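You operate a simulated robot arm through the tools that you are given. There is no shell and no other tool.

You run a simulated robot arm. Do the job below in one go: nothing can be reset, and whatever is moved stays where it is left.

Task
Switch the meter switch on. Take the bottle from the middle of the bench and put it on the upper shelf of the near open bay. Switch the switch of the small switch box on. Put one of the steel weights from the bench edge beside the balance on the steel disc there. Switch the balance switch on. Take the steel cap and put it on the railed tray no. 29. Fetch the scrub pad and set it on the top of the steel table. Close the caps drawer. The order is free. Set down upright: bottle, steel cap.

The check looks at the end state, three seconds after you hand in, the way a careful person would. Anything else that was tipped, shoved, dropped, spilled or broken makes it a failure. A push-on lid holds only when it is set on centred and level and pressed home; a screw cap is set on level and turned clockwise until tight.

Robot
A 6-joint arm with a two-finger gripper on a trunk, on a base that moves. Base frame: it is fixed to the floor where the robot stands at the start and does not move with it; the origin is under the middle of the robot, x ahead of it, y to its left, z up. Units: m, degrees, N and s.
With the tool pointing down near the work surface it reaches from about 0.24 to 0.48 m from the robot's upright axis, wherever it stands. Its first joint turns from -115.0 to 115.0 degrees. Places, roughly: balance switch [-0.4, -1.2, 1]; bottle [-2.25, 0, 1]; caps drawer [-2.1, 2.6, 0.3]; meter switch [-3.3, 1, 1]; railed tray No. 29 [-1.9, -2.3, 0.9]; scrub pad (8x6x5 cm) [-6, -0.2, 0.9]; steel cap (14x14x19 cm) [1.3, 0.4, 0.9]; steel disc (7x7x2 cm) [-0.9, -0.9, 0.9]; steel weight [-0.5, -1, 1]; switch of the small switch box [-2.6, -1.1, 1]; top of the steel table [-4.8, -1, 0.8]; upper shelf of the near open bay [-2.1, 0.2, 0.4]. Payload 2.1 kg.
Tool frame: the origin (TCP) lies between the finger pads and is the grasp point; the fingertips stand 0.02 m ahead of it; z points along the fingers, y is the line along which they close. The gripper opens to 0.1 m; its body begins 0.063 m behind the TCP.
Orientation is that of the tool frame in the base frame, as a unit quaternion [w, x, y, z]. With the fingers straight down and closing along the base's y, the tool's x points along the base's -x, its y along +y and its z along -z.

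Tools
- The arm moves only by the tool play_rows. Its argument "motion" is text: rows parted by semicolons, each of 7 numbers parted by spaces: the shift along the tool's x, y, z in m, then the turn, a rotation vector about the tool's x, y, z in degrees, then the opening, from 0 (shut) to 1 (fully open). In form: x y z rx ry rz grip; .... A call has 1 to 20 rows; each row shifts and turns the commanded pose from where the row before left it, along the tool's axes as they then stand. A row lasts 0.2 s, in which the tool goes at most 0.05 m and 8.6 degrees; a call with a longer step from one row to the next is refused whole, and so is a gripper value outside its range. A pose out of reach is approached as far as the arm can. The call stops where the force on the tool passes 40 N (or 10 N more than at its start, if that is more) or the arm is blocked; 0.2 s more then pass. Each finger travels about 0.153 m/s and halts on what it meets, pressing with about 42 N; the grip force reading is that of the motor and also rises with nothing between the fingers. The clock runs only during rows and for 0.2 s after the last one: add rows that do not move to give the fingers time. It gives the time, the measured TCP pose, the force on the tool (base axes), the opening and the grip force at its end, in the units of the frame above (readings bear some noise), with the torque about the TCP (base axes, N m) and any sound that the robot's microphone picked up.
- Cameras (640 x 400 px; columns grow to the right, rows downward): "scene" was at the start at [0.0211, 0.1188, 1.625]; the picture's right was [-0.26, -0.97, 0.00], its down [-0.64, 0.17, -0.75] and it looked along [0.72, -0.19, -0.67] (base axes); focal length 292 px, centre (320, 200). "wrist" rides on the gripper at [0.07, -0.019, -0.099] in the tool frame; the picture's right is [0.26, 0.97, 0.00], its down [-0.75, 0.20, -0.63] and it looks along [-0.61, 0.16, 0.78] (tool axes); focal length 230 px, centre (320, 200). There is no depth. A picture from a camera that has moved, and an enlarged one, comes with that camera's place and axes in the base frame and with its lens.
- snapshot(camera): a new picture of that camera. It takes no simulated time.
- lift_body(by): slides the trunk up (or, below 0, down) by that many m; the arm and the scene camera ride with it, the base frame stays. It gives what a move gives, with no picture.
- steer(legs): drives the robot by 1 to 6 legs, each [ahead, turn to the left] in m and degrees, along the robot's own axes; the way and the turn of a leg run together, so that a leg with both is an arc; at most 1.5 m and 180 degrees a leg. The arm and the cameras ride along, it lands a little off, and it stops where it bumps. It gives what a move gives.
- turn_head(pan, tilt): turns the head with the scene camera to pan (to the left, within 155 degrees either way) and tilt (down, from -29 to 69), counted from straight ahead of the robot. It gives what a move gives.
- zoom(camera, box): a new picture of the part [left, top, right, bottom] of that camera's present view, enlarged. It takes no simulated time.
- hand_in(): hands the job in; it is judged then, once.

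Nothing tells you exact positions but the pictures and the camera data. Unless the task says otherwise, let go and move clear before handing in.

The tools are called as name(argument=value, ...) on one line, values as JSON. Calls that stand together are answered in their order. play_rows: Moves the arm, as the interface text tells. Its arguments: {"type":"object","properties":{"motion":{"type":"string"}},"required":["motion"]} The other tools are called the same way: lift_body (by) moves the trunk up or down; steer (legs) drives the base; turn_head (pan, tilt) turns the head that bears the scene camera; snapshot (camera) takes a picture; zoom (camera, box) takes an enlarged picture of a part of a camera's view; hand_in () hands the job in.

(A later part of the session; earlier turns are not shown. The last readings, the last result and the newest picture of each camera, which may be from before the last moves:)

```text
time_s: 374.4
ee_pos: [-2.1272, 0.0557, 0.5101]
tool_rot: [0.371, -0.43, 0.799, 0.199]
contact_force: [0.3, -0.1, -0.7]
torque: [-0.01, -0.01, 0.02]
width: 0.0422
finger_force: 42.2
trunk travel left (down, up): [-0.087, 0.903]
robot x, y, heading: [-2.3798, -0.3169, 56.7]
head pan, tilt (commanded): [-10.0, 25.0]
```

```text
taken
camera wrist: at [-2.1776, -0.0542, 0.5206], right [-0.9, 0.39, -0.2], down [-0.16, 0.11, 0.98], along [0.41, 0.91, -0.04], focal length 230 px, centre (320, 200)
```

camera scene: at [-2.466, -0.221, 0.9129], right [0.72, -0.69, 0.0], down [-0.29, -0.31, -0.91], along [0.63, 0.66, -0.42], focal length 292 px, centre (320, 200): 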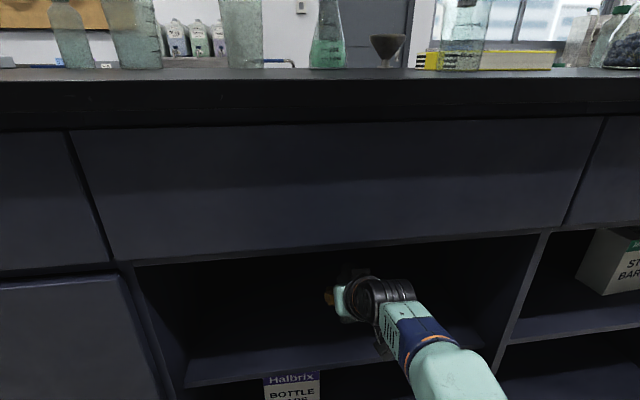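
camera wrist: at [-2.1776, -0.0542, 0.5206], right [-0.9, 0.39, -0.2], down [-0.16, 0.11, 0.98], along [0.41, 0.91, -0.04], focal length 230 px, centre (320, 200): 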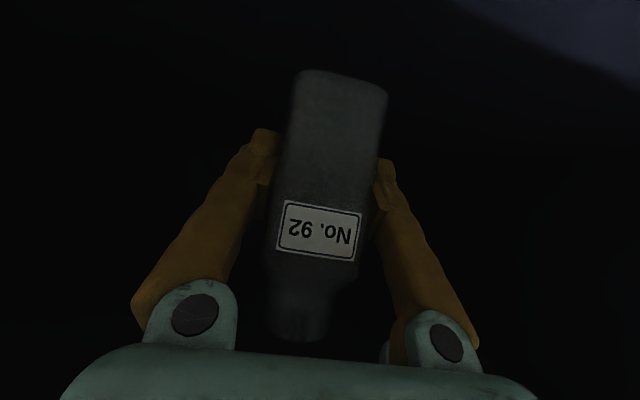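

The bottle is inside the bay over the shelf. I'll lower in small steps and watch the force.

lift_body(by=-0.02)

lift_body(by=-0.006)

lift_body(by=-0.005)

```text
time_s: 375.1
ee_pos: [-2.1288, 0.0561, 0.4895]
tool_rot: [0.371, -0.429, 0.799, 0.199]
contact_force: [1.0, 0.2, 0.1]
torque: [0.0, 0.0, -0.01]
width: 0.042
finger_force: 42.2
trunk travel left (down, up): [-0.067, 0.923]
robot x, y, heading: [-2.3807, -0.3157, 56.3]
head pan, tilt (commanded): [-10.0, 25.0]
```

```text
time_s: 375.7
ee_pos: [-2.1282, 0.0569, 0.4832]
tool_rot: [0.371, -0.43, 0.799, 0.2]
contact_force: [-0.5, 0.0, -0.9]
torque: [-0.03, 0.01, -0.01]
width: 0.0423
finger_force: 42.1
trunk travel left (down, up): [-0.061, 0.929]
robot x, y, heading: [-2.3826, -0.3117, 56.4]
head pan, tilt (commanded): [-10.0, 25.0]
```

```text
time_s: 376.2
ee_pos: [-2.1267, 0.0553, 0.4766]
tool_rot: [0.371, -0.43, 0.799, 0.2]
contact_force: [0.5, -0.4, -0.5]
torque: [0.01, 0.0, 0.0]
width: 0.0421
finger_force: 42.2
trunk travel left (down, up): [-0.056, 0.934]
robot x, y, heading: [-2.3787, -0.3135, 56.3]
head pan, tilt (commanded): [-10.0, 25.0]
```

lift_body(by=-0.005)

lift_body(by=-0.004)

lift_body(by=-0.004)

```text
time_s: 376.7
ee_pos: [-2.127, 0.0558, 0.4732]
tool_rot: [0.371, -0.429, 0.799, 0.2]
contact_force: [-0.4, 0.3, 0.2]
torque: [-0.01, 0.01, 0.0]
width: 0.0422
finger_force: 42.4
trunk travel left (down, up): [-0.051, 0.939]
robot x, y, heading: [-2.3804, -0.3153, 56.4]
head pan, tilt (commanded): [-10.0, 25.0]
```

```text
time_s: 377.3
ee_pos: [-2.1269, 0.0555, 0.4685]
tool_rot: [0.371, -0.43, 0.799, 0.2]
contact_force: [-0.4, -0.7, 0.0]
torque: [0.01, 0.01, -0.02]
width: 0.0422
finger_force: 41.6
trunk travel left (down, up): [-0.047, 0.943]
robot x, y, heading: [-2.3771, -0.3156, 56.2]
head pan, tilt (commanded): [-10.0, 25.0]
```

```text
time_s: 377.8
ee_pos: [-2.1279, 0.055, 0.4654]
tool_rot: [0.371, -0.429, 0.799, 0.199]
contact_force: [-0.5, 0.7, -0.1]
torque: [-0.01, -0.01, 0.01]
width: 0.042
finger_force: 42.2
trunk travel left (down, up): [-0.043, 0.947]
robot x, y, heading: [-2.3775, -0.3152, 56.4]
head pan, tilt (commanded): [-10.0, 25.0]
```

zoom(camera="scene", box=[240, 240, 440, 400])

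lift_body(by=-0.005)

lift_body(by=-0.005)

```text
2.50 times, centred on (340, 320) of scene
camera zoom: at [-2.4659, -0.2209, 0.8689], right [0.72, -0.69, 0.0], down [-0.29, -0.31, -0.91], along [0.63, 0.66, -0.42], focal length 731 px, centre (270, -100)
```

zoom: 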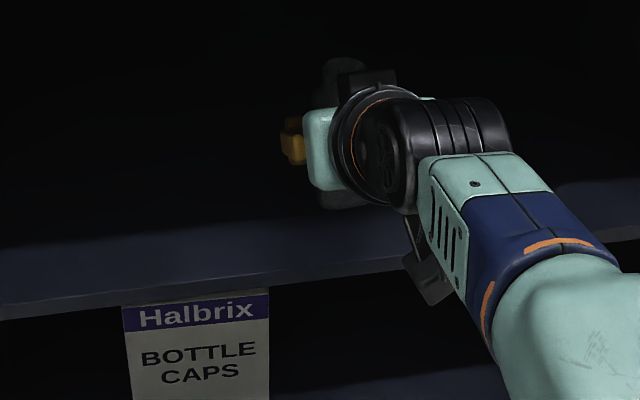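

```text
time_s: 378.3
ee_pos: [-2.128, 0.0559, 0.4603]
tool_rot: [0.371, -0.429, 0.799, 0.2]
contact_force: [-0.4, -0.4, -0.2]
torque: [0.05, 0.01, 0.02]
width: 0.042
finger_force: 41.6
trunk travel left (down, up): [-0.038, 0.952]
robot x, y, heading: [-2.3824, -0.3124, 56.3]
head pan, tilt (commanded): [-10.0, 25.0]
```

```text
time_s: 378.9
ee_pos: [-2.1276, 0.0556, 0.454]
tool_rot: [0.371, -0.429, 0.799, 0.199]
contact_force: [0.5, -0.2, -0.4]
torque: [0.0, -0.02, -0.02]
width: 0.042
finger_force: 41.9
trunk travel left (down, up): [-0.033, 0.957]
robot x, y, heading: [-2.3783, -0.3153, 56.4]
head pan, tilt (commanded): [-10.0, 25.0]
```

lift_body(by=-0.004)

lift_body(by=-0.004)

lift_body(by=-0.004)

```text
time_s: 379.4
ee_pos: [-2.1262, 0.0554, 0.4507]
tool_rot: [0.371, -0.429, 0.799, 0.199]
contact_force: [0.1, -0.7, 0.2]
torque: [0.0, -0.02, 0.0]
width: 0.0421
finger_force: 42.0
trunk travel left (down, up): [-0.029, 0.961]
robot x, y, heading: [-2.379, -0.3174, 56.5]
head pan, tilt (commanded): [-10.0, 25.0]
```

```text
time_s: 379.9
ee_pos: [-2.1268, 0.0552, 0.447]
tool_rot: [0.371, -0.429, 0.799, 0.199]
contact_force: [0.5, 0.5, -0.4]
torque: [-0.01, -0.06, -0.01]
width: 0.0421
finger_force: 41.6
trunk travel left (down, up): [-0.025, 0.965]
robot x, y, heading: [-2.3829, -0.3118, 56.2]
head pan, tilt (commanded): [-10.0, 25.0]
```

```text
time_s: 380.5
ee_pos: [-2.1272, 0.0569, 0.4467]
tool_rot: [0.375, -0.428, 0.797, 0.201]
contact_force: [1.7, 0.3, 19.2]
torque: [-0.12, 0.37, 0.02]
width: 0.0423
finger_force: 42.4
trunk travel left (down, up): [-0.021, 0.969]
robot x, y, heading: [-2.3834, -0.3135, 56.5]
head pan, tilt (commanded): [-10.0, 25.0]
```

Contact at about 19 N: the bottle is on the shelf. I'll ease off slightly and open the gripper.

lift_body(by=0.003)

play_rows(motion="0 0 0 0 0 0 0.45; 0 0 0 0 0 0 0.55; 0 0 0 0 0 0 0.7; 0 0 0 0 0 0 0.85; 0 0 0 0 0 0 0.95; 0 0 0 0 0 0 0.95")

snapshot(camera="wrist")

```text
time_s: 381.0
ee_pos: [-2.1271, 0.055, 0.4469]
tool_rot: [0.37, -0.43, 0.799, 0.199]
contact_force: [1.9, 1.0, 11.2]
torque: [0.13, 0.09, -0.03]
width: 0.042
finger_force: 42.1
trunk travel left (down, up): [-0.024, 0.966]
robot x, y, heading: [-2.3807, -0.3146, 56.6]
head pan, tilt (commanded): [-10.0, 25.0]
```

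```text
time_s: 382.4
ee_pos: [-2.1254, 0.0562, 0.4469]
tool_rot: [0.371, -0.429, 0.799, 0.2]
contact_force: [1.2, 0.6, -0.2]
torque: [0.02, 0.0, 0.02]
width: 0.0953
finger_force: 0.1
trunk travel left (down, up): [-0.024, 0.966]
robot x, y, heading: [-2.3829, -0.3151, 56.3]
head pan, tilt (commanded): [-10.0, 25.0]
```

```text
taken
camera wrist: at [-2.1776, -0.0542, 0.4576], right [-0.9, 0.39, -0.2], down [-0.16, 0.11, 0.98], along [0.41, 0.91, -0.04], focal length 230 px, centre (320, 200)
```

wrist: 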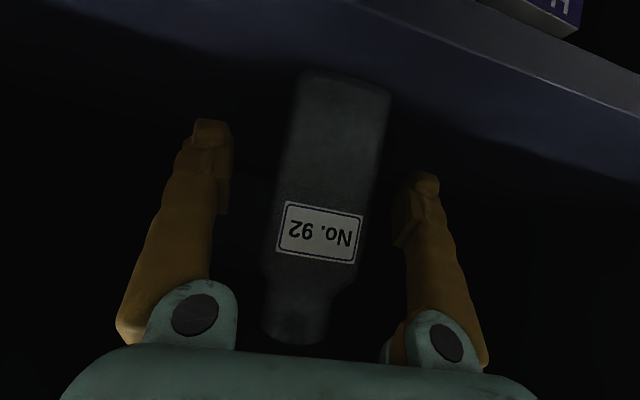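

The bottle stands free between the open fingers. I'll back straight out.

steer(legs=[[-0.35, 0]])

snapshot(camera="scene")

snapshot(camera="wrist")

```text
time_s: 384.6
ee_pos: [-2.3181, -0.2328, 0.4456]
tool_rot: [0.371, -0.429, 0.799, 0.199]
contact_force: [-0.3, 0.2, -0.8]
torque: [-0.01, -0.02, 0.0]
width: 0.0949
finger_force: 0.1
trunk travel left (down, up): [-0.024, 0.966]
robot x, y, heading: [-2.5713, -0.604, 56.6]
head pan, tilt (commanded): [-10.0, 25.0]
```

```text
taken
camera scene: at [-2.6575, -0.5085, 0.8499], right [0.72, -0.69, 0.0], down [-0.29, -0.31, -0.91], along [0.63, 0.65, -0.42], focal length 292 px, centre (320, 200)
```

scene: 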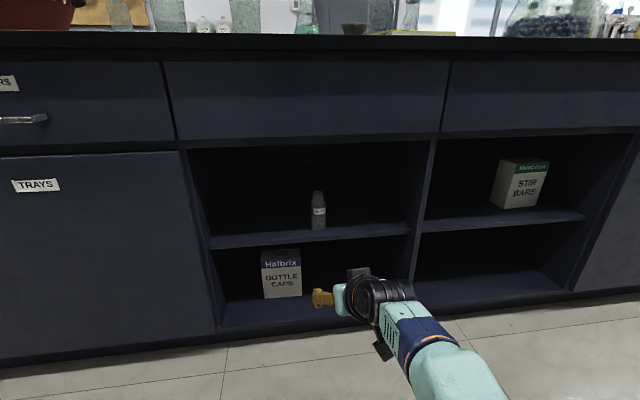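

```text
taken
camera wrist: at [-2.3687, -0.3424, 0.4576], right [-0.9, 0.4, -0.2], down [-0.16, 0.11, 0.98], along [0.41, 0.91, -0.04], focal length 230 px, centre (320, 200)
```

wrist: 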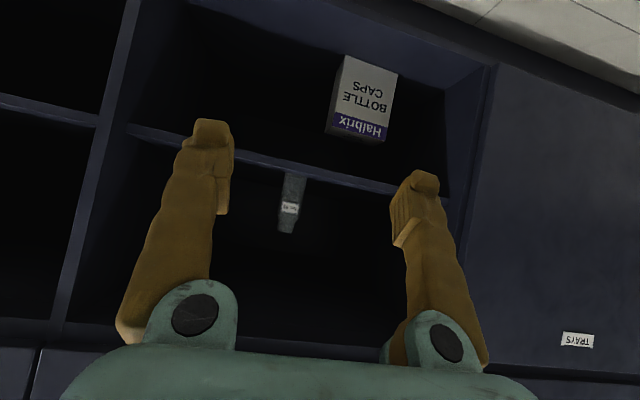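

The bottle stands upright on the upper shelf. Next: the meter switch on the bench further along. I'll raise the trunk and drive up the aisle.

lift_body(by=0.4)

lift_body(by=0.4)

steer(legs=[[0, 88.5], [1.2, 0]])

turn_head(pan=-60, tilt=35)

snapshot(camera="scene")

turn_head(pan=20, tilt=25)

snapshot(camera="scene")

```text
time_s: 388.5
ee_pos: [-2.3193, -0.2335, 0.8453]
tool_rot: [0.371, -0.429, 0.8, 0.198]
contact_force: [-0.2, -0.5, 0.1]
torque: [0.0, -0.01, 0.02]
width: 0.0951
finger_force: 0.0
trunk travel left (down, up): [-0.424, 0.566]
robot x, y, heading: [-2.5739, -0.6038, 56.3]
head pan, tilt (commanded): [-10.0, 25.0]
```

```text
time_s: 392.3
ee_pos: [-2.3184, -0.2332, 1.2465]
tool_rot: [0.372, -0.428, 0.799, 0.199]
contact_force: [-0.2, -1.0, -0.2]
torque: [-0.02, 0.02, 0.0]
width: 0.0953
finger_force: 0.0
trunk travel left (down, up): [-0.824, 0.166]
robot x, y, heading: [-2.5729, -0.6039, 56.1]
head pan, tilt (commanded): [-10.0, 25.0]
```

```text
time_s: 401.9
ee_pos: [-3.8453, 0.3644, 1.2456]
tool_rot: [-0.135, 0.859, -0.291, -0.399]
contact_force: [-0.3, 0.5, -0.6]
torque: [-0.02, 0.01, -0.02]
width: 0.0947
finger_force: 0.0
trunk travel left (down, up): [-0.824, 0.166]
robot x, y, heading: [-3.4892, 0.0889, 142.4]
head pan, tilt (commanded): [-10.0, 25.0]
```

```text
time_s: 403.1
ee_pos: [-3.8449, 0.3643, 1.2459]
tool_rot: [-0.136, 0.858, -0.292, -0.399]
contact_force: [-0.5, -0.6, -0.9]
torque: [0.0, -0.02, 0.01]
width: 0.0949
finger_force: 0.1
trunk travel left (down, up): [-0.824, 0.166]
robot x, y, heading: [-3.4935, 0.0872, 142.3]
head pan, tilt (commanded): [-60.0, 35.0]
```

```text
taken
camera scene: at [-3.5183, 0.0268, 1.6341], right [0.99, -0.13, 0.0], down [-0.08, -0.57, -0.82], along [0.11, 0.81, -0.57], focal length 292 px, centre (320, 200)
```

scene: 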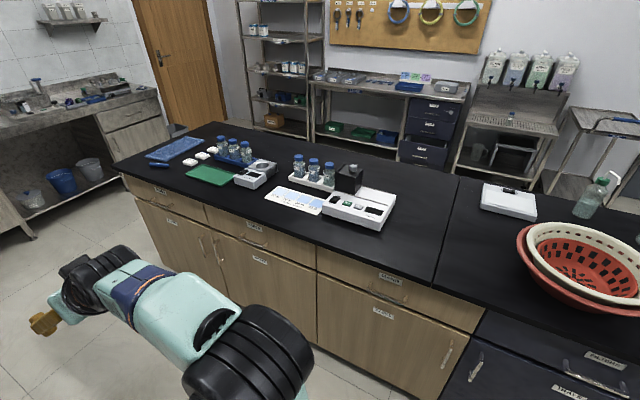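

```text
time_s: 404.6
ee_pos: [-3.8445, 0.3643, 1.2457]
tool_rot: [-0.135, 0.859, -0.292, -0.398]
contact_force: [-0.7, -0.4, -0.2]
torque: [0.03, 0.01, -0.02]
width: 0.0949
finger_force: 0.1
trunk travel left (down, up): [-0.824, 0.166]
robot x, y, heading: [-3.4922, 0.0875, 142.5]
head pan, tilt (commanded): [20.0, 25.0]
```

```text
taken
camera scene: at [-3.6175, -0.0326, 1.6499], right [0.3, 0.95, 0.0], down [0.4, -0.13, -0.91], along [-0.86, 0.27, -0.42], focal length 292 px, centre (320, 200)
```

scene: 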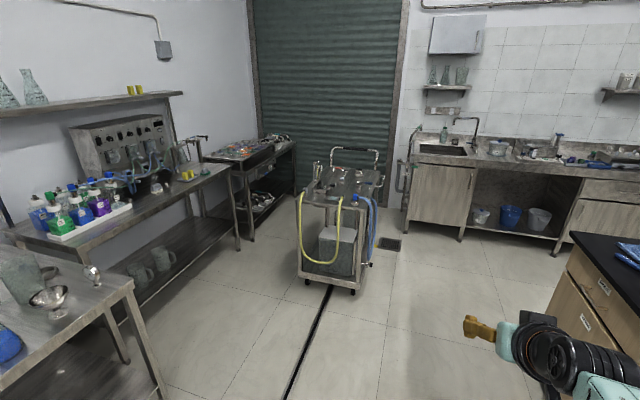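

turn_head(pan=-60, tilt=35)

zoom(camera="scene", box=[260, 140, 420, 240])

turn_head(pan=40, tilt=30)

snapshot(camera="scene")

turn_head(pan=90, tilt=25)

snapshot(camera="scene")

```text
time_s: 406.1
ee_pos: [-3.8458, 0.3638, 1.2461]
tool_rot: [-0.135, 0.859, -0.292, -0.399]
contact_force: [0.2, 0.1, -0.1]
torque: [0.0, -0.01, -0.03]
width: 0.0949
finger_force: 0.2
trunk travel left (down, up): [-0.824, 0.166]
robot x, y, heading: [-3.4906, 0.0873, 142.5]
head pan, tilt (commanded): [-60.0, 35.0]
```

```text
4.00 times, centred on (340, 190) of scene
camera zoom: at [-3.5182, 0.0267, 1.6341], right [0.99, -0.13, 0.0], down [-0.08, -0.57, -0.82], along [0.11, 0.81, -0.57], focal length 1170 px, centre (240, 240)
```

zoom: 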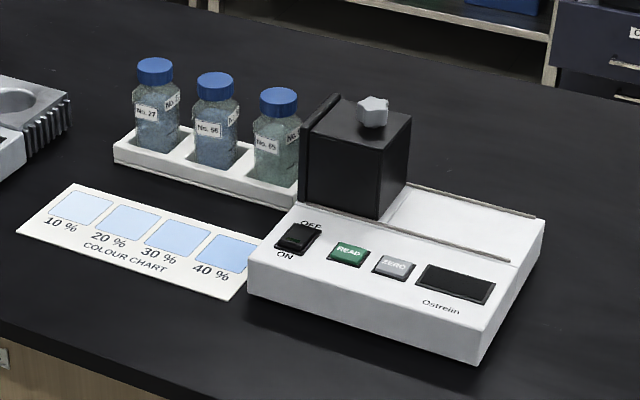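

```text
time_s: 407.9
ee_pos: [-3.8459, 0.3632, 1.2457]
tool_rot: [-0.135, 0.859, -0.292, -0.399]
contact_force: [-0.5, 0.3, 0.4]
torque: [-0.02, 0.04, -0.01]
width: 0.0951
finger_force: 0.0
trunk travel left (down, up): [-0.824, 0.166]
robot x, y, heading: [-3.4945, 0.087, 142.4]
head pan, tilt (commanded): [40.0, 30.0]
```

```text
taken
camera scene: at [-3.6201, -0.0643, 1.6419], right [-0.04, 1.0, 0.0], down [0.5, 0.02, -0.87], along [-0.87, -0.04, -0.5], focal length 292 px, centre (320, 200)
```

scene: 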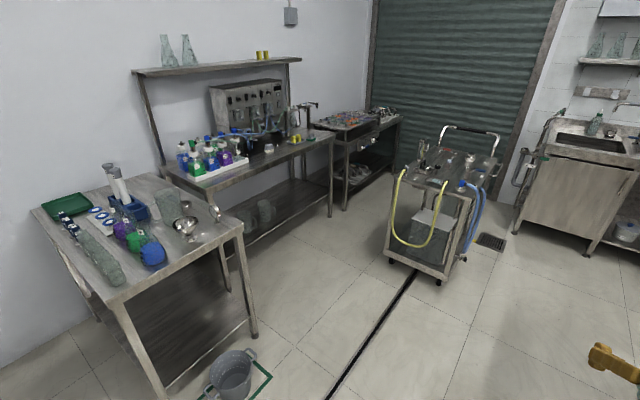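

```text
time_s: 409.1
ee_pos: [-3.845, 0.3643, 1.245]
tool_rot: [-0.136, 0.859, -0.291, -0.399]
contact_force: [-0.7, -0.2, 0.1]
torque: [0.0, -0.03, -0.05]
width: 0.0949
finger_force: 0.0
trunk travel left (down, up): [-0.824, 0.166]
robot x, y, heading: [-3.4922, 0.0855, 142.4]
head pan, tilt (commanded): [90.0, 25.0]
```

```text
taken
camera scene: at [-3.5861, -0.1335, 1.6499], right [-0.79, 0.61, 0.0], down [0.26, 0.33, -0.91], along [-0.55, -0.72, -0.42], focal length 292 px, centre (320, 200)
```

scene: 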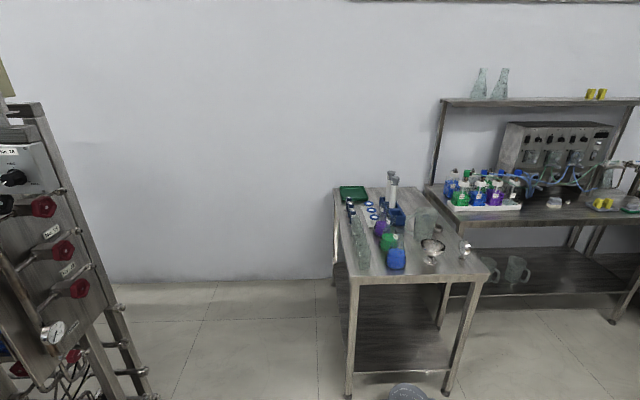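

The meter's rocker is at about [-3.333, 0.977] with ON on my side. I'll first fold the arm back to tool-down, closing the gripper.

play_rows(motion="0.0156 0 0 0 6.25 0 0.6; 0.0155 0 0.0018 0 6.25 0 0.3; 0.0152 0 0.0034 0 6.25 0 0; 0.0147 0 0.0051 0 6.25 0 0; 0.0142 0 0.0067 0 6.25 0 0; 0.0134 0 0.0082 0 6.25 0 0; 0.0124 0 0.0095 0 6.25 0 0; 0.0112 0 0.0108 0 6.25 0 0; 0 0 0 0 0 0 0")

```text
time_s: 411.1
ee_pos: [-3.782, 0.3151, 1.1508]
tool_rot: [0.001, 0.947, -0.322, 0.002]
contact_force: [0.0, -0.2, 0.6]
torque: [-0.03, 0.01, 0.0]
width: 0.0001
finger_force: 29.6
trunk travel left (down, up): [-0.824, 0.166]
robot x, y, heading: [-3.4925, 0.0845, 142.5]
head pan, tilt (commanded): [90.0, 25.0]
```

lift_body(by=0.1)

steer(legs=[[0, -39.9], [0.48, 0], [0, -47.5]])

turn_head(pan=5, tilt=55)

snapshot(camera="scene")

snapshot(camera="wrist")

```text
time_s: 412.4
ee_pos: [-3.7822, 0.3151, 1.2489]
tool_rot: [0.0, 0.947, -0.321, 0.002]
contact_force: [-0.1, 0.2, 0.4]
torque: [-0.03, -0.01, -0.01]
width: 0.0001
finger_force: 29.5
trunk travel left (down, up): [-0.924, 0.066]
robot x, y, heading: [-3.4935, 0.0874, 142.3]
head pan, tilt (commanded): [90.0, 25.0]
```

```text
time_s: 419.2
ee_pos: [-3.3801, 0.844, 1.25]
tool_rot: [-0.002, -0.464, 0.886, -0.001]
contact_force: [0.5, -0.3, 0.1]
torque: [0.0, -0.01, -0.01]
width: 0.0
finger_force: 29.3
trunk travel left (down, up): [-0.924, 0.066]
robot x, y, heading: [-3.595, 0.5469, 55.1]
head pan, tilt (commanded): [90.0, 25.0]
```

```text
time_s: 420.8
ee_pos: [-3.381, 0.8452, 1.2488]
tool_rot: [-0.001, -0.463, 0.886, -0.001]
contact_force: [-0.5, -0.1, -0.1]
torque: [0.0, -0.01, -0.03]
width: 0.0
finger_force: 29.9
trunk travel left (down, up): [-0.924, 0.066]
robot x, y, heading: [-3.5941, 0.5424, 55.1]
head pan, tilt (commanded): [5.0, 55.0]
```

```text
taken
camera scene: at [-3.7094, 0.6383, 1.7059], right [0.87, -0.5, 0.0], down [-0.41, -0.71, -0.57], along [0.29, 0.5, -0.82], focal length 292 px, centre (320, 200)
```

scene: 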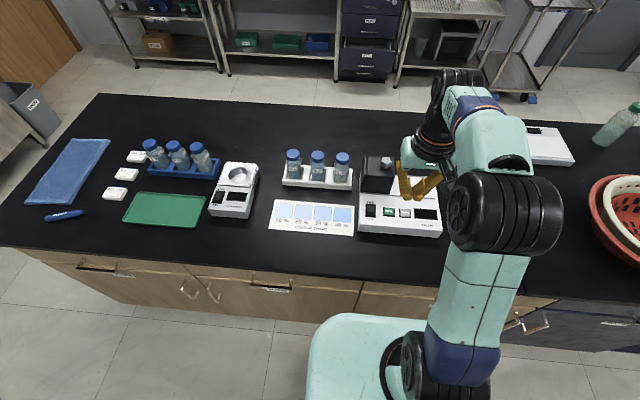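

```text
taken
camera wrist: at [-3.4043, 0.7777, 1.3499], right [-0.94, 0.34, 0.0], down [0.27, 0.73, 0.63], along [0.21, 0.59, -0.78], focal length 230 px, centre (320, 200)
```

wrist: 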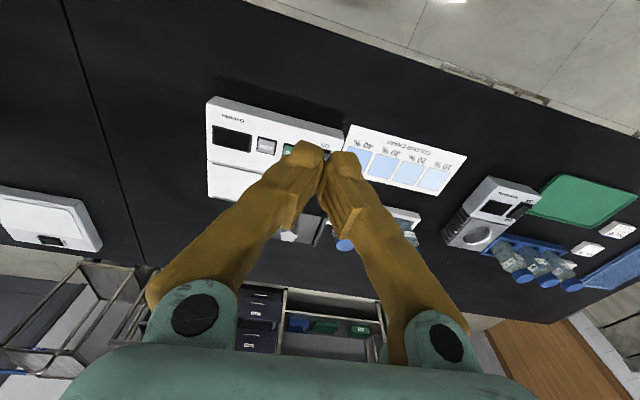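

steer(legs=[[0.045, 0]])

zoom(camera="scene", box=[320, 160, 460, 250])

```text
time_s: 421.7
ee_pos: [-3.3589, 0.8739, 1.2531]
tool_rot: [0.003, -0.463, 0.887, 0.001]
contact_force: [0.1, 1.0, 1.1]
torque: [-0.05, 0.07, -0.03]
width: 0.0
finger_force: 29.2
trunk travel left (down, up): [-0.924, 0.066]
robot x, y, heading: [-3.5668, 0.5814, 54.8]
head pan, tilt (commanded): [5.0, 55.0]
```

```text
4.44 times, centred on (390, 205) of scene
camera zoom: at [-3.6866, 0.6709, 1.7058], right [0.87, -0.5, 0.0], down [-0.41, -0.71, -0.58], along [0.29, 0.5, -0.82], focal length 1300 px, centre (9, 178)
```

zoom: 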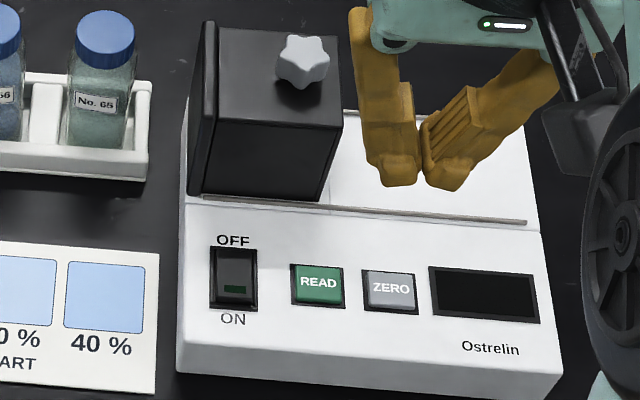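

The rocker is plainly visible with ON toward me. I'll bring the closed fingertips above the ON half with a slight 15° tilt to keep the hand away from the black cube.

play_rows(motion="-0.03 0.013 0 0 -7.5 0 0; -0.0297 0.013 0.0039 0 -7.5 0 0; -0.029 0.013 0.0078 0 0 0 0; 0 0 0 0 0 0 0")

lift_body(by=-0.15)

snapshot(camera="wrist")

zoom(camera="scene", box=[300, 80, 500, 280])

```text
time_s: 422.7
ee_pos: [-3.3358, 0.9769, 1.2495]
tool_rot: [0.115, -0.458, 0.879, 0.06]
contact_force: [-1.4, 0.5, 0.4]
torque: [0.0, -0.02, 0.0]
width: 0.0
finger_force: 29.5
trunk travel left (down, up): [-0.924, 0.066]
robot x, y, heading: [-3.5705, 0.5827, 54.7]
head pan, tilt (commanded): [5.0, 55.0]
```

```text
time_s: 424.5
ee_pos: [-3.3359, 0.9748, 1.0996]
tool_rot: [0.117, -0.458, 0.879, 0.06]
contact_force: [0.3, 0.4, 0.2]
torque: [0.02, 0.01, -0.01]
width: 0.0
finger_force: 29.4
trunk travel left (down, up): [-0.774, 0.216]
robot x, y, heading: [-3.5671, 0.5842, 55.1]
head pan, tilt (commanded): [5.0, 55.0]
```

```text
taken
camera wrist: at [-3.3742, 0.8893, 1.1781], right [-0.94, 0.35, -0.07], down [0.16, 0.57, 0.8], along [0.32, 0.74, -0.59], focal length 230 px, centre (320, 200)
```

wrist: 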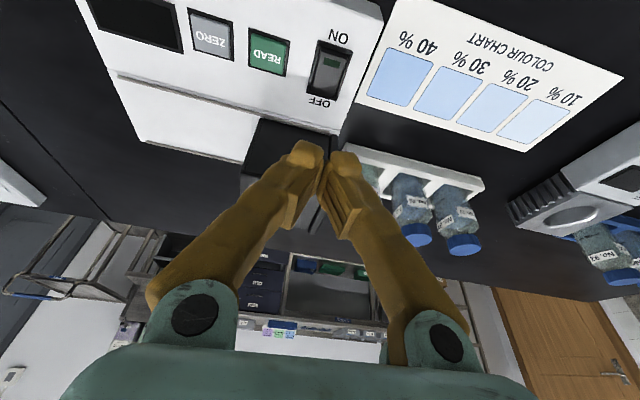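

```text
2.00 times, centred on (400, 180) of scene
camera zoom: at [-3.6828, 0.676, 1.5559], right [0.87, -0.5, 0.0], down [-0.41, -0.71, -0.57], along [0.29, 0.5, -0.82], focal length 585 px, centre (160, 240)
```

zoom: 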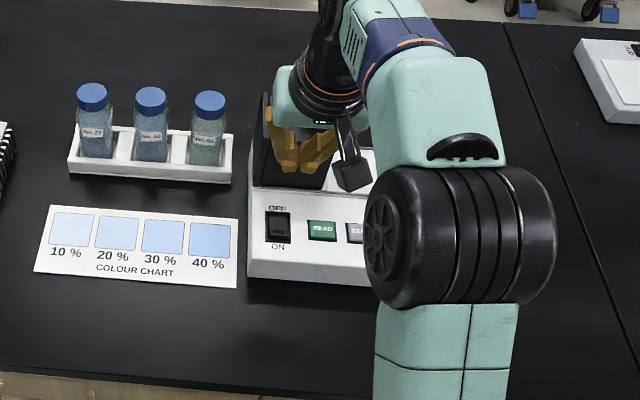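

play_rows(motion="0.004 0 0 0 0 0 0; 0 0 0 0 0 0 0")

lift_body(by=-0.09)

zoom(camera="wrist", box=[220, 0, 440, 200])

zoom(camera="scene", box=[300, 80, 500, 280])

```text
time_s: 425.1
ee_pos: [-3.3392, 0.972, 1.099]
tool_rot: [0.117, -0.459, 0.879, 0.06]
contact_force: [0.6, 0.0, -0.3]
torque: [0.01, -0.04, 0.01]
width: 0.0004
finger_force: 29.5
trunk travel left (down, up): [-0.774, 0.216]
robot x, y, heading: [-3.5677, 0.5827, 55.2]
head pan, tilt (commanded): [5.0, 55.0]
```

```text
time_s: 426.3
ee_pos: [-3.3386, 0.9724, 1.0099]
tool_rot: [0.116, -0.458, 0.879, 0.061]
contact_force: [-0.8, -0.6, 0.1]
torque: [-0.01, 0.0, 0.02]
width: 0.0
finger_force: 29.5
trunk travel left (down, up): [-0.684, 0.306]
robot x, y, heading: [-3.5719, 0.5833, 54.9]
head pan, tilt (commanded): [5.0, 55.0]
```

```text
2.00 times, centred on (330, 100) of wrist
camera zoom: at [-3.3761, 0.8858, 1.0875], right [-0.94, 0.35, -0.07], down [0.16, 0.57, 0.8], along [0.32, 0.74, -0.59], focal length 460 px, centre (300, 400)
```

zoom: 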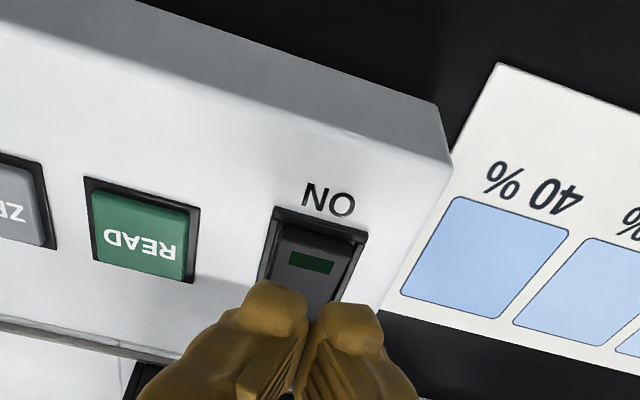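

```text
2.00 times, centred on (400, 180) of scene
camera zoom: at [-3.6828, 0.6759, 1.4659], right [0.87, -0.5, 0.0], down [-0.41, -0.71, -0.57], along [0.29, 0.5, -0.82], focal length 585 px, centre (160, 240)
```

zoom: 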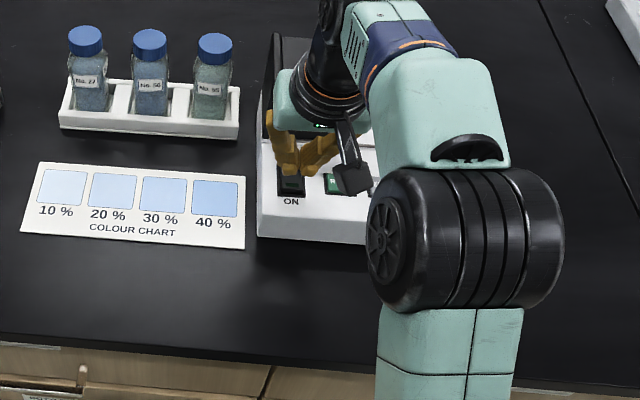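

play_rows(motion="0.0082 0 0.0154 0 0 0 0; 0.001 0 0.0039 0 0 0 0; 0.001 0 0.0039 0 0 0 0; 0.0008 0 0.0029 0 0 0 0; 0 0 0 0 0 0 0")

play_rows(motion="0.0008 0 0.0029 0 0 0 0; 0.0008 0 0.0029 0 0 0 0; 0.0008 0 0.0029 0 0 0 0; 0 0 0 0 0 0 0")

```text
time_s: 427.5
ee_pos: [-3.3419, 0.9699, 0.9815]
tool_rot: [0.117, -0.459, 0.879, 0.061]
contact_force: [0.3, 0.3, 0.4]
torque: [0.02, -0.02, 0.02]
width: 0.0001
finger_force: 29.2
trunk travel left (down, up): [-0.684, 0.306]
robot x, y, heading: [-3.5699, 0.583, 55.1]
head pan, tilt (commanded): [5.0, 55.0]
```

```text
time_s: 428.5
ee_pos: [-3.3413, 0.9678, 0.9735]
tool_rot: [0.12, -0.458, 0.878, 0.063]
contact_force: [0.3, 3.3, 23.6]
torque: [0.01, -0.01, 0.06]
width: 0.0059
finger_force: 29.2
trunk travel left (down, up): [-0.684, 0.306]
robot x, y, heading: [-3.5726, 0.5822, 54.8]
head pan, tilt (commanded): [5.0, 55.0]
heard: click
```

A click again. I'll rise and verify.

lift_body(by=0.15)

play_rows(motion="0.03 0 0 0 7.5 0 0; 0.03 -0.02 0 0 7.5 0 0; 0.03 -0.02 0 0 0 0 0; 0 0 0 0 0 0 0")

zoom(camera="scene", box=[300, 130, 460, 260])

```text
time_s: 430.3
ee_pos: [-3.3408, 0.9679, 1.1214]
tool_rot: [0.116, -0.459, 0.879, 0.061]
contact_force: [-0.4, 0.0, -0.3]
torque: [0.01, -0.01, -0.03]
width: 0.0
finger_force: 29.7
trunk travel left (down, up): [-0.834, 0.156]
robot x, y, heading: [-3.5698, 0.5795, 54.9]
head pan, tilt (commanded): [5.0, 55.0]
```

```text
time_s: 431.3
ee_pos: [-3.3594, 0.8724, 1.1107]
tool_rot: [0.0, -0.463, 0.886, 0.0]
contact_force: [-0.6, 0.2, 1.0]
torque: [-0.03, -0.03, 0.02]
width: 0.0
finger_force: 29.4
trunk travel left (down, up): [-0.834, 0.156]
robot x, y, heading: [-3.5724, 0.5786, 54.9]
head pan, tilt (commanded): [5.0, 55.0]
```

```text
3.08 times, centred on (380, 195) of scene
camera zoom: at [-3.683, 0.6769, 1.6158], right [0.87, -0.5, 0.0], down [-0.41, -0.71, -0.57], along [0.29, 0.5, -0.82], focal length 900 px, centre (135, 215)
```

zoom: 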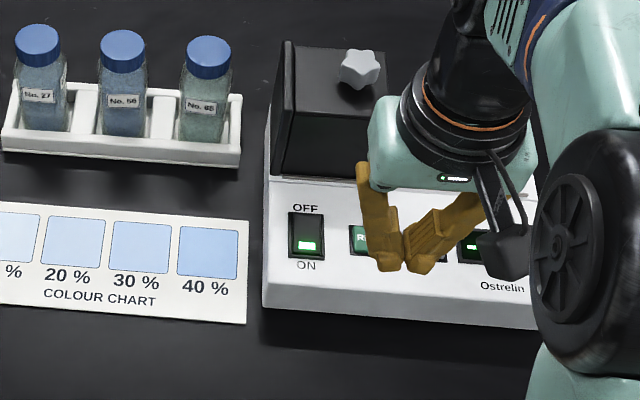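

The meter is on. Now the scrub pad: I'll back away from the bench and drive across toward the tables by the back wall, keeping clear of the bucket.

steer(legs=[[-0.3, 0], [0, 143], [0.93, 0]])

turn_head(pan=0, tilt=25)

snapshot(camera="scene")

turn_head(pan=50, tilt=30)

snapshot(camera="scene")

```text
time_s: 443.6
ee_pos: [-4.9406, -0.0663, 1.1097]
tool_rot: [0.0, 0.986, 0.169, -0.001]
contact_force: [-0.4, 0.3, -1.0]
torque: [0.03, 0.01, -0.02]
width: 0.0001
finger_force: 29.2
trunk travel left (down, up): [-0.834, 0.156]
robot x, y, heading: [-4.5997, 0.0448, -160.6]
head pan, tilt (commanded): [5.0, 55.0]
```

```text
time_s: 444.5
ee_pos: [-4.9402, -0.0655, 1.11]
tool_rot: [0.0, 0.986, 0.168, -0.001]
contact_force: [0.0, -0.4, 0.5]
torque: [0.0, 0.03, -0.01]
width: 0.0
finger_force: 29.4
trunk travel left (down, up): [-0.834, 0.156]
robot x, y, heading: [-4.6008, 0.0478, -160.8]
head pan, tilt (commanded): [0.0, 25.0]
```

```text
taken
camera scene: at [-4.5831, -0.0946, 1.6598], right [-0.33, 0.94, 0.0], down [0.4, 0.14, -0.91], along [-0.85, -0.3, -0.42], focal length 292 px, centre (320, 200)
```

scene: 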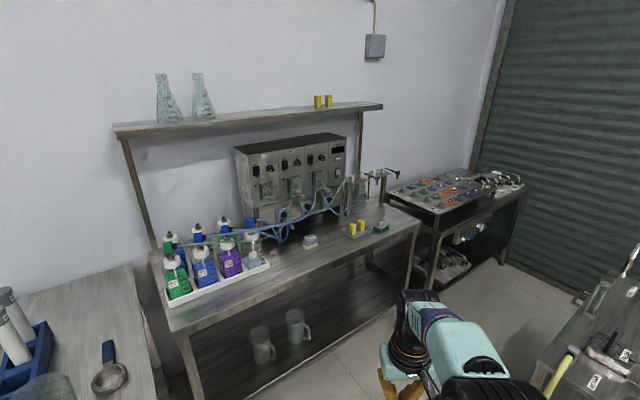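

```text
time_s: 445.7
ee_pos: [-4.9407, -0.0659, 1.1096]
tool_rot: [0.0, 0.986, 0.169, -0.001]
contact_force: [0.3, -0.3, 0.3]
torque: [0.03, -0.02, 0.0]
width: 0.0
finger_force: 29.5
trunk travel left (down, up): [-0.834, 0.156]
robot x, y, heading: [-4.5973, 0.0487, -161.0]
head pan, tilt (commanded): [50.0, 30.0]
```

```text
taken
camera scene: at [-4.5283, -0.1486, 1.6519], right [-0.94, 0.35, 0.0], down [0.18, 0.47, -0.87], along [-0.31, -0.81, -0.5], focal length 292 px, centre (320, 200)
```

scene: 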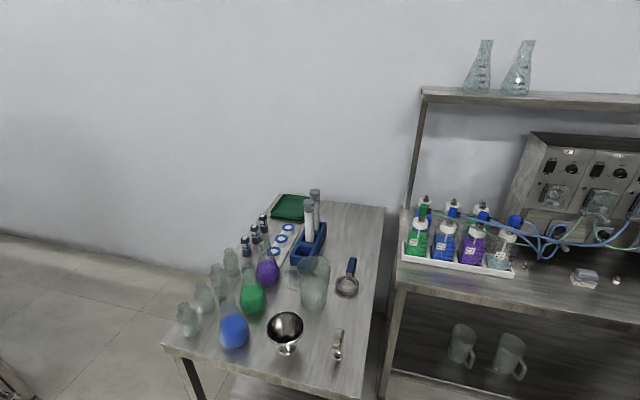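

turn_head(pan=0, tilt=25)

zoom(camera="scene", box=[270, 160, 470, 285])

turn_head(pan=-40, tilt=35)

snapshot(camera="scene")

turn_head(pan=50, tilt=35)

zoom(camera="scene", box=[160, 140, 400, 390])

```text
time_s: 446.9
ee_pos: [-4.9422, -0.0665, 1.1106]
tool_rot: [0.001, 0.986, 0.168, 0.0]
contact_force: [-0.2, -0.1, -0.2]
torque: [-0.01, -0.04, -0.04]
width: 0.0001
finger_force: 29.5
trunk travel left (down, up): [-0.834, 0.156]
robot x, y, heading: [-4.5971, 0.047, -160.6]
head pan, tilt (commanded): [0.0, 25.0]
```

```text
3.20 times, centred on (370, 222) of scene
camera zoom: at [-4.5831, -0.0947, 1.6599], right [-0.33, 0.94, 0.0], down [0.4, 0.14, -0.91], along [-0.86, -0.3, -0.42], focal length 936 px, centre (160, 128)
```

zoom: 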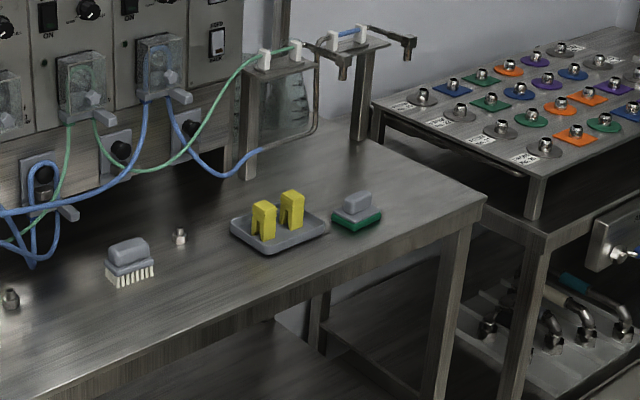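

```text
time_s: 448.0
ee_pos: [-4.9415, -0.0662, 1.1098]
tool_rot: [-0.001, 0.986, 0.168, -0.001]
contact_force: [0.1, -0.2, 0.5]
torque: [0.03, -0.04, -0.01]
width: 0.0
finger_force: 29.4
trunk travel left (down, up): [-0.834, 0.156]
robot x, y, heading: [-4.6002, 0.049, -160.9]
head pan, tilt (commanded): [-40.0, 35.0]
```

```text
taken
camera scene: at [-4.5786, -0.0331, 1.6441], right [0.35, 0.94, 0.0], down [0.54, -0.2, -0.82], along [-0.77, 0.29, -0.57], focal length 292 px, centre (320, 200)
```

scene: 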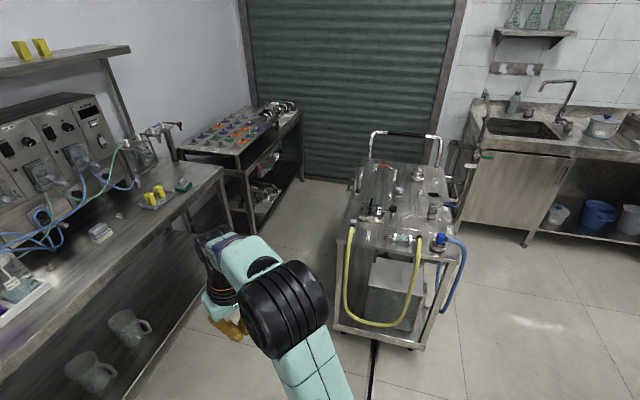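

```text
time_s: 449.6
ee_pos: [-4.9421, -0.0654, 1.1101]
tool_rot: [0.001, 0.986, 0.169, -0.001]
contact_force: [-0.1, -1.0, 0.6]
torque: [0.0, -0.04, 0.0]
width: 0.0
finger_force: 29.5
trunk travel left (down, up): [-0.834, 0.156]
robot x, y, heading: [-4.5984, 0.0469, -160.6]
head pan, tilt (commanded): [50.0, 35.0]
```

```text
1.60 times, centred on (280, 265) of scene
camera zoom: at [-4.5274, -0.1464, 1.6441], right [-0.94, 0.35, 0.0], down [0.2, 0.54, -0.82], along [-0.29, -0.77, -0.57], focal length 468 px, centre (384, 96)
```

zoom: 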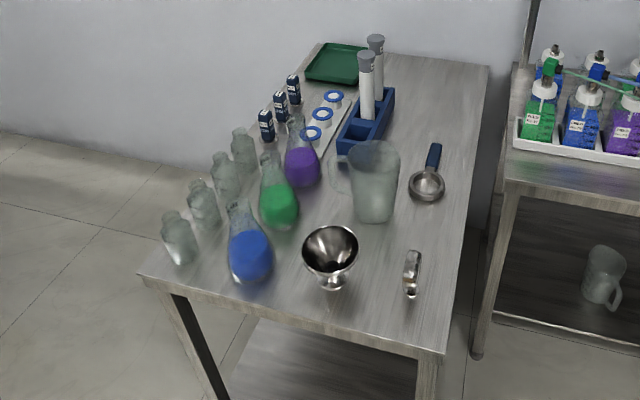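

The scrub pad is the green pad with a grey grip near table 2's front-right, at about [-5.96, -0.23]. I'll drive into the corridor between the tables and the cart in steps.

steer(legs=[[0, 3.6], [0.6, 0], [0, -54.5]])

turn_head(pan=0, tilt=40)

snapshot(camera="scene")

```text
time_s: 455.9
ee_pos: [-5.4524, 0.0172, 1.1111]
tool_rot: [0.0, 0.96, -0.279, -0.001]
contact_force: [0.4, -0.6, 0.6]
torque: [-0.02, 0.01, -0.02]
width: 0.0002
finger_force: 29.7
trunk travel left (down, up): [-0.834, 0.156]
robot x, y, heading: [-5.1496, -0.1815, 147.4]
head pan, tilt (commanded): [50.0, 35.0]
```

```text
time_s: 457.1
ee_pos: [-5.4528, 0.0179, 1.109]
tool_rot: [0.0, 0.96, -0.279, 0.0]
contact_force: [1.0, 1.0, 1.3]
torque: [0.03, -0.02, 0.0]
width: 0.0
finger_force: 29.7
trunk travel left (down, up): [-0.834, 0.156]
robot x, y, heading: [-5.1519, -0.1829, 147.4]
head pan, tilt (commanded): [0.0, 40.0]
```

```text
taken
camera scene: at [-5.2493, -0.2855, 1.6366], right [0.54, 0.84, 0.0], down [0.54, -0.35, -0.77], along [-0.65, 0.41, -0.64], focal length 292 px, centre (320, 200)
```

scene: 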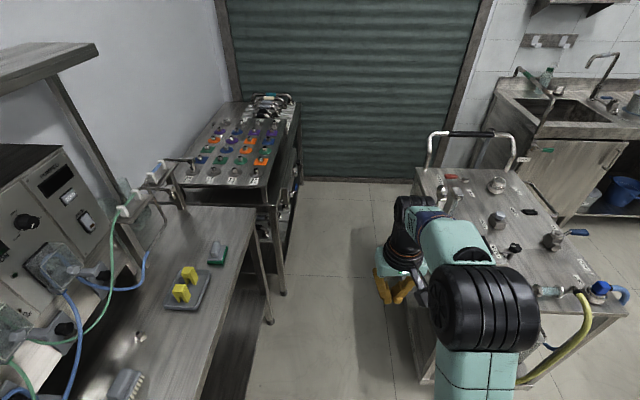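

steer(legs=[[0.6, 0], [0, 87.5]])

turn_head(pan=0, tilt=55)

snapshot(camera="scene")

snapshot(camera="wrist")

```text
time_s: 464.2
ee_pos: [-5.8916, -0.1459, 1.1102]
tool_rot: [0.0, 0.888, 0.459, 0.0]
contact_force: [0.4, 0.3, 0.2]
torque: [0.01, 0.0, 0.02]
width: 0.0
finger_force: 29.2
trunk travel left (down, up): [-0.834, 0.156]
robot x, y, heading: [-5.6793, 0.1424, -125.4]
head pan, tilt (commanded): [0.0, 40.0]
```

```text
time_s: 464.9
ee_pos: [-5.8909, -0.1459, 1.1095]
tool_rot: [0.0, 0.888, 0.46, -0.001]
contact_force: [0.1, -0.6, 0.4]
torque: [0.02, -0.01, -0.04]
width: 0.0001
finger_force: 29.4
trunk travel left (down, up): [-0.834, 0.156]
robot x, y, heading: [-5.6749, 0.1411, -125.4]
head pan, tilt (commanded): [0.0, 55.0]
```

```text
taken
camera scene: at [-5.5697, 0.0533, 1.6159], right [-0.81, 0.58, 0.0], down [0.47, 0.67, -0.57], along [-0.33, -0.47, -0.82], focal length 292 px, centre (320, 200)
```

scene: 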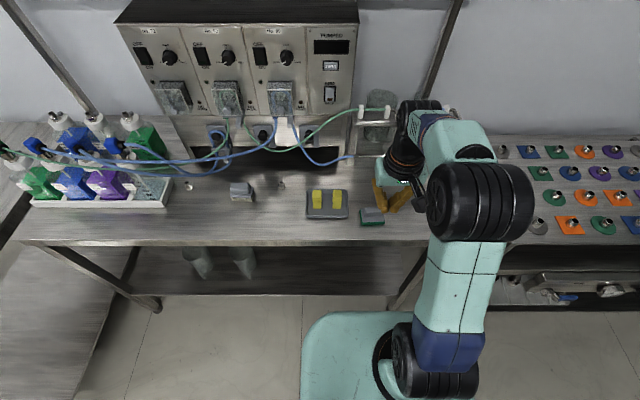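

```text
taken
camera wrist: at [-5.8646, -0.0775, 1.2101], right [0.94, -0.35, 0.0], down [-0.27, -0.73, 0.63], along [-0.22, -0.59, -0.78], focal length 230 px, centre (320, 200)
```

wrist: 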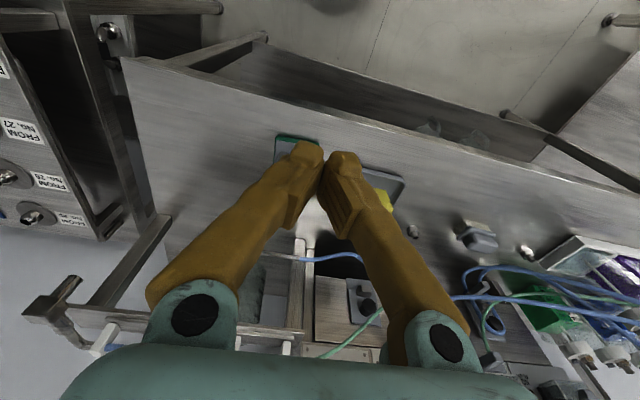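

zoom(camera="scene", box=[290, 160, 430, 250])

zoom(camera="wrist", box=[220, 90, 420, 230])

```text
4.44 times, centred on (360, 205) of scene
camera zoom: at [-5.5697, 0.0533, 1.6159], right [-0.81, 0.58, 0.0], down [0.47, 0.67, -0.57], along [-0.33, -0.47, -0.82], focal length 1300 px, centre (142, 178)
```

zoom: 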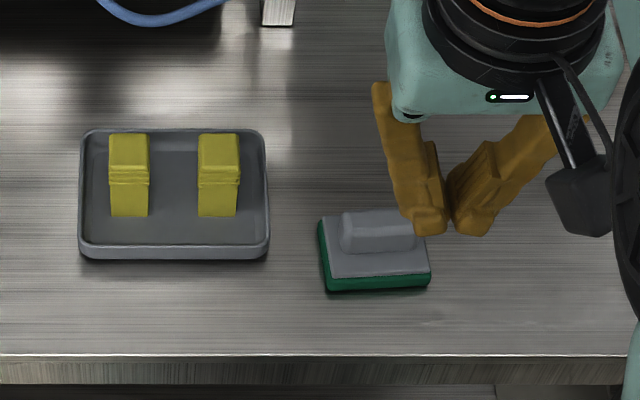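

```text
2.86 times, centred on (320, 160) of wrist
camera zoom: at [-5.8646, -0.0775, 1.2101], right [0.94, -0.35, 0.0], down [-0.27, -0.73, 0.63], along [-0.22, -0.59, -0.78], focal length 657 px, centre (320, 314)
```

zoom: 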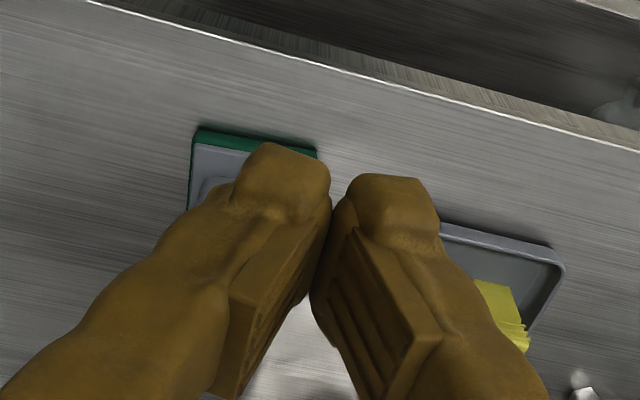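

The pad has a grey grip about 6 x 3.5 cm on top. I'll advance 6 cm, turn the gripper 90° so it closes across the narrow side of the grip, and open it.

steer(legs=[[0.06, 0]])

play_rows(motion="-0.014 -0.002 0 0 0 8.2 0.5; -0.014 -0.002 0 0 0 0 0.8; 0 0 0 0 0 8.2 0.8; 0 0 0 0 0 8.2 0.8; 0 0 0 0 0 8.2 0.8; 0 0 0 0 0 8.2 0.8; 0 0 0 0 0 8.2 0.8; 0 0 0 0 0 8.2 0.8; 0 0 0 0 0 8.2 0.8; 0 0 0 0 0 8.2 0.8; 0 0 0 0 0 8.2 0.8; 0 0 0 0 0 8 0.8; 0 0 0 0 0 0 0.8")

snapshot(camera="wrist")

zoom(camera="scene", box=[280, 120, 480, 270])

```text
time_s: 465.9
ee_pos: [-5.9176, -0.1853, 1.1153]
tool_rot: [0.003, 0.888, 0.46, -0.006]
contact_force: [0.3, -0.5, 1.1]
torque: [-0.01, -0.02, 0.0]
width: 0.0
finger_force: 29.7
trunk travel left (down, up): [-0.834, 0.156]
robot x, y, heading: [-5.7084, 0.0909, -125.2]
head pan, tilt (commanded): [0.0, 55.0]
```

```text
time_s: 468.7
ee_pos: [-5.9429, -0.213, 1.111]
tool_rot: [0.003, 0.953, -0.303, -0.001]
contact_force: [-0.8, 0.6, 0.1]
torque: [-0.02, -0.02, 0.01]
width: 0.0802
finger_force: 0.1
trunk travel left (down, up): [-0.834, 0.156]
robot x, y, heading: [-5.7071, 0.0964, -125.4]
head pan, tilt (commanded): [0.0, 55.0]
```

```text
taken
camera wrist: at [-5.875, -0.2361, 1.2116], right [-0.35, -0.94, 0.01], down [-0.73, 0.27, 0.63], along [-0.59, 0.22, -0.78], focal length 230 px, centre (320, 200)
```

wrist: 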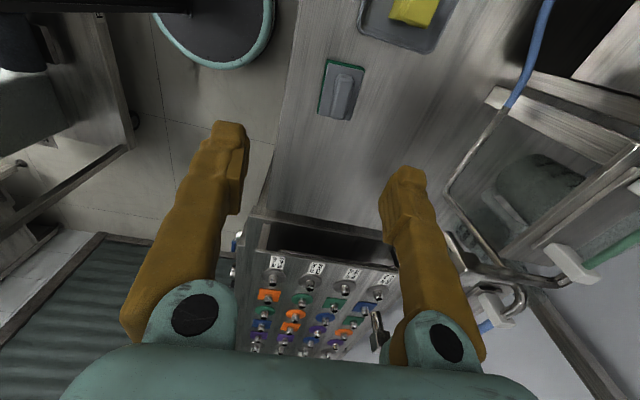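

```text
2.67 times, centred on (380, 195) of scene
camera zoom: at [-5.6043, 0.0045, 1.6159], right [-0.82, 0.58, 0.0], down [0.47, 0.67, -0.57], along [-0.33, -0.47, -0.82], focal length 780 px, centre (160, 213)
```

zoom: 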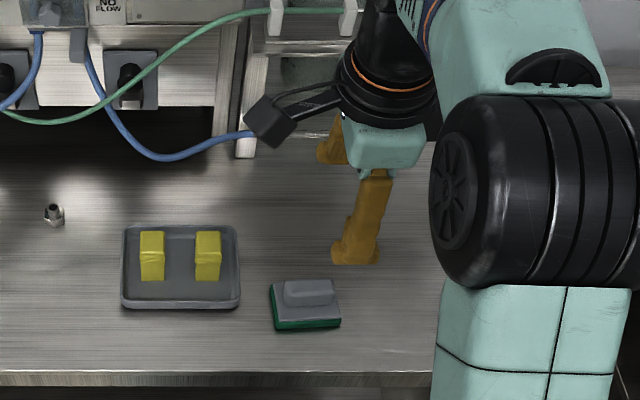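

play_rows(motion="-0.0017 0.0306 0 0 0 0 0.8; 0 0 0.04 0 0 0 0.8; 0 0 0.04 0 0 0 0.8; 0 0 0.04 0 0 0 0.8; 0 0 0.02 0 0 0 0.8; 0 0 0 0 0 0 0.8")

snapshot(camera="wrist")

zoom(camera="scene", box=[280, 120, 480, 270])

```text
time_s: 470.1
ee_pos: [-5.9626, -0.233, 0.9717]
tool_rot: [0.002, 0.953, -0.302, 0.0]
contact_force: [-0.8, 0.9, 0.2]
torque: [-0.01, -0.02, 0.02]
width: 0.0801
finger_force: 0.0
trunk travel left (down, up): [-0.834, 0.156]
robot x, y, heading: [-5.7114, 0.0922, -125.2]
head pan, tilt (commanded): [0.0, 55.0]
```

```text
taken
camera wrist: at [-5.8941, -0.2574, 1.0716], right [-0.35, -0.94, 0.01], down [-0.73, 0.27, 0.63], along [-0.59, 0.21, -0.78], focal length 230 px, centre (320, 200)
```

wrist: 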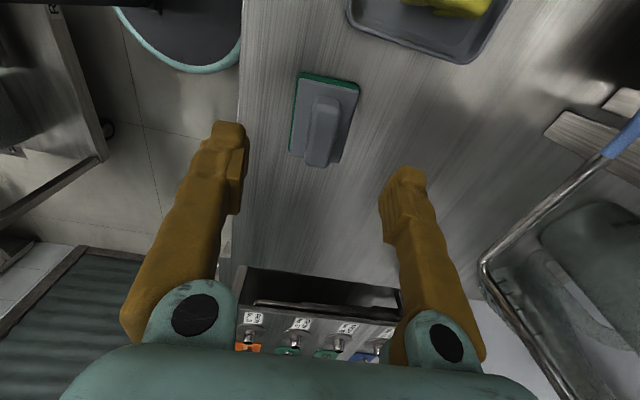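

```text
2.67 times, centred on (380, 195) of scene
camera zoom: at [-5.6042, 0.0046, 1.6159], right [-0.82, 0.58, 0.0], down [0.47, 0.67, -0.57], along [-0.33, -0.47, -0.82], focal length 780 px, centre (160, 213)
```

zoom: 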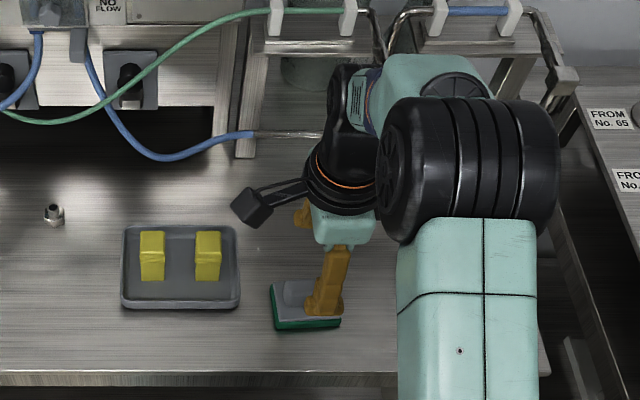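

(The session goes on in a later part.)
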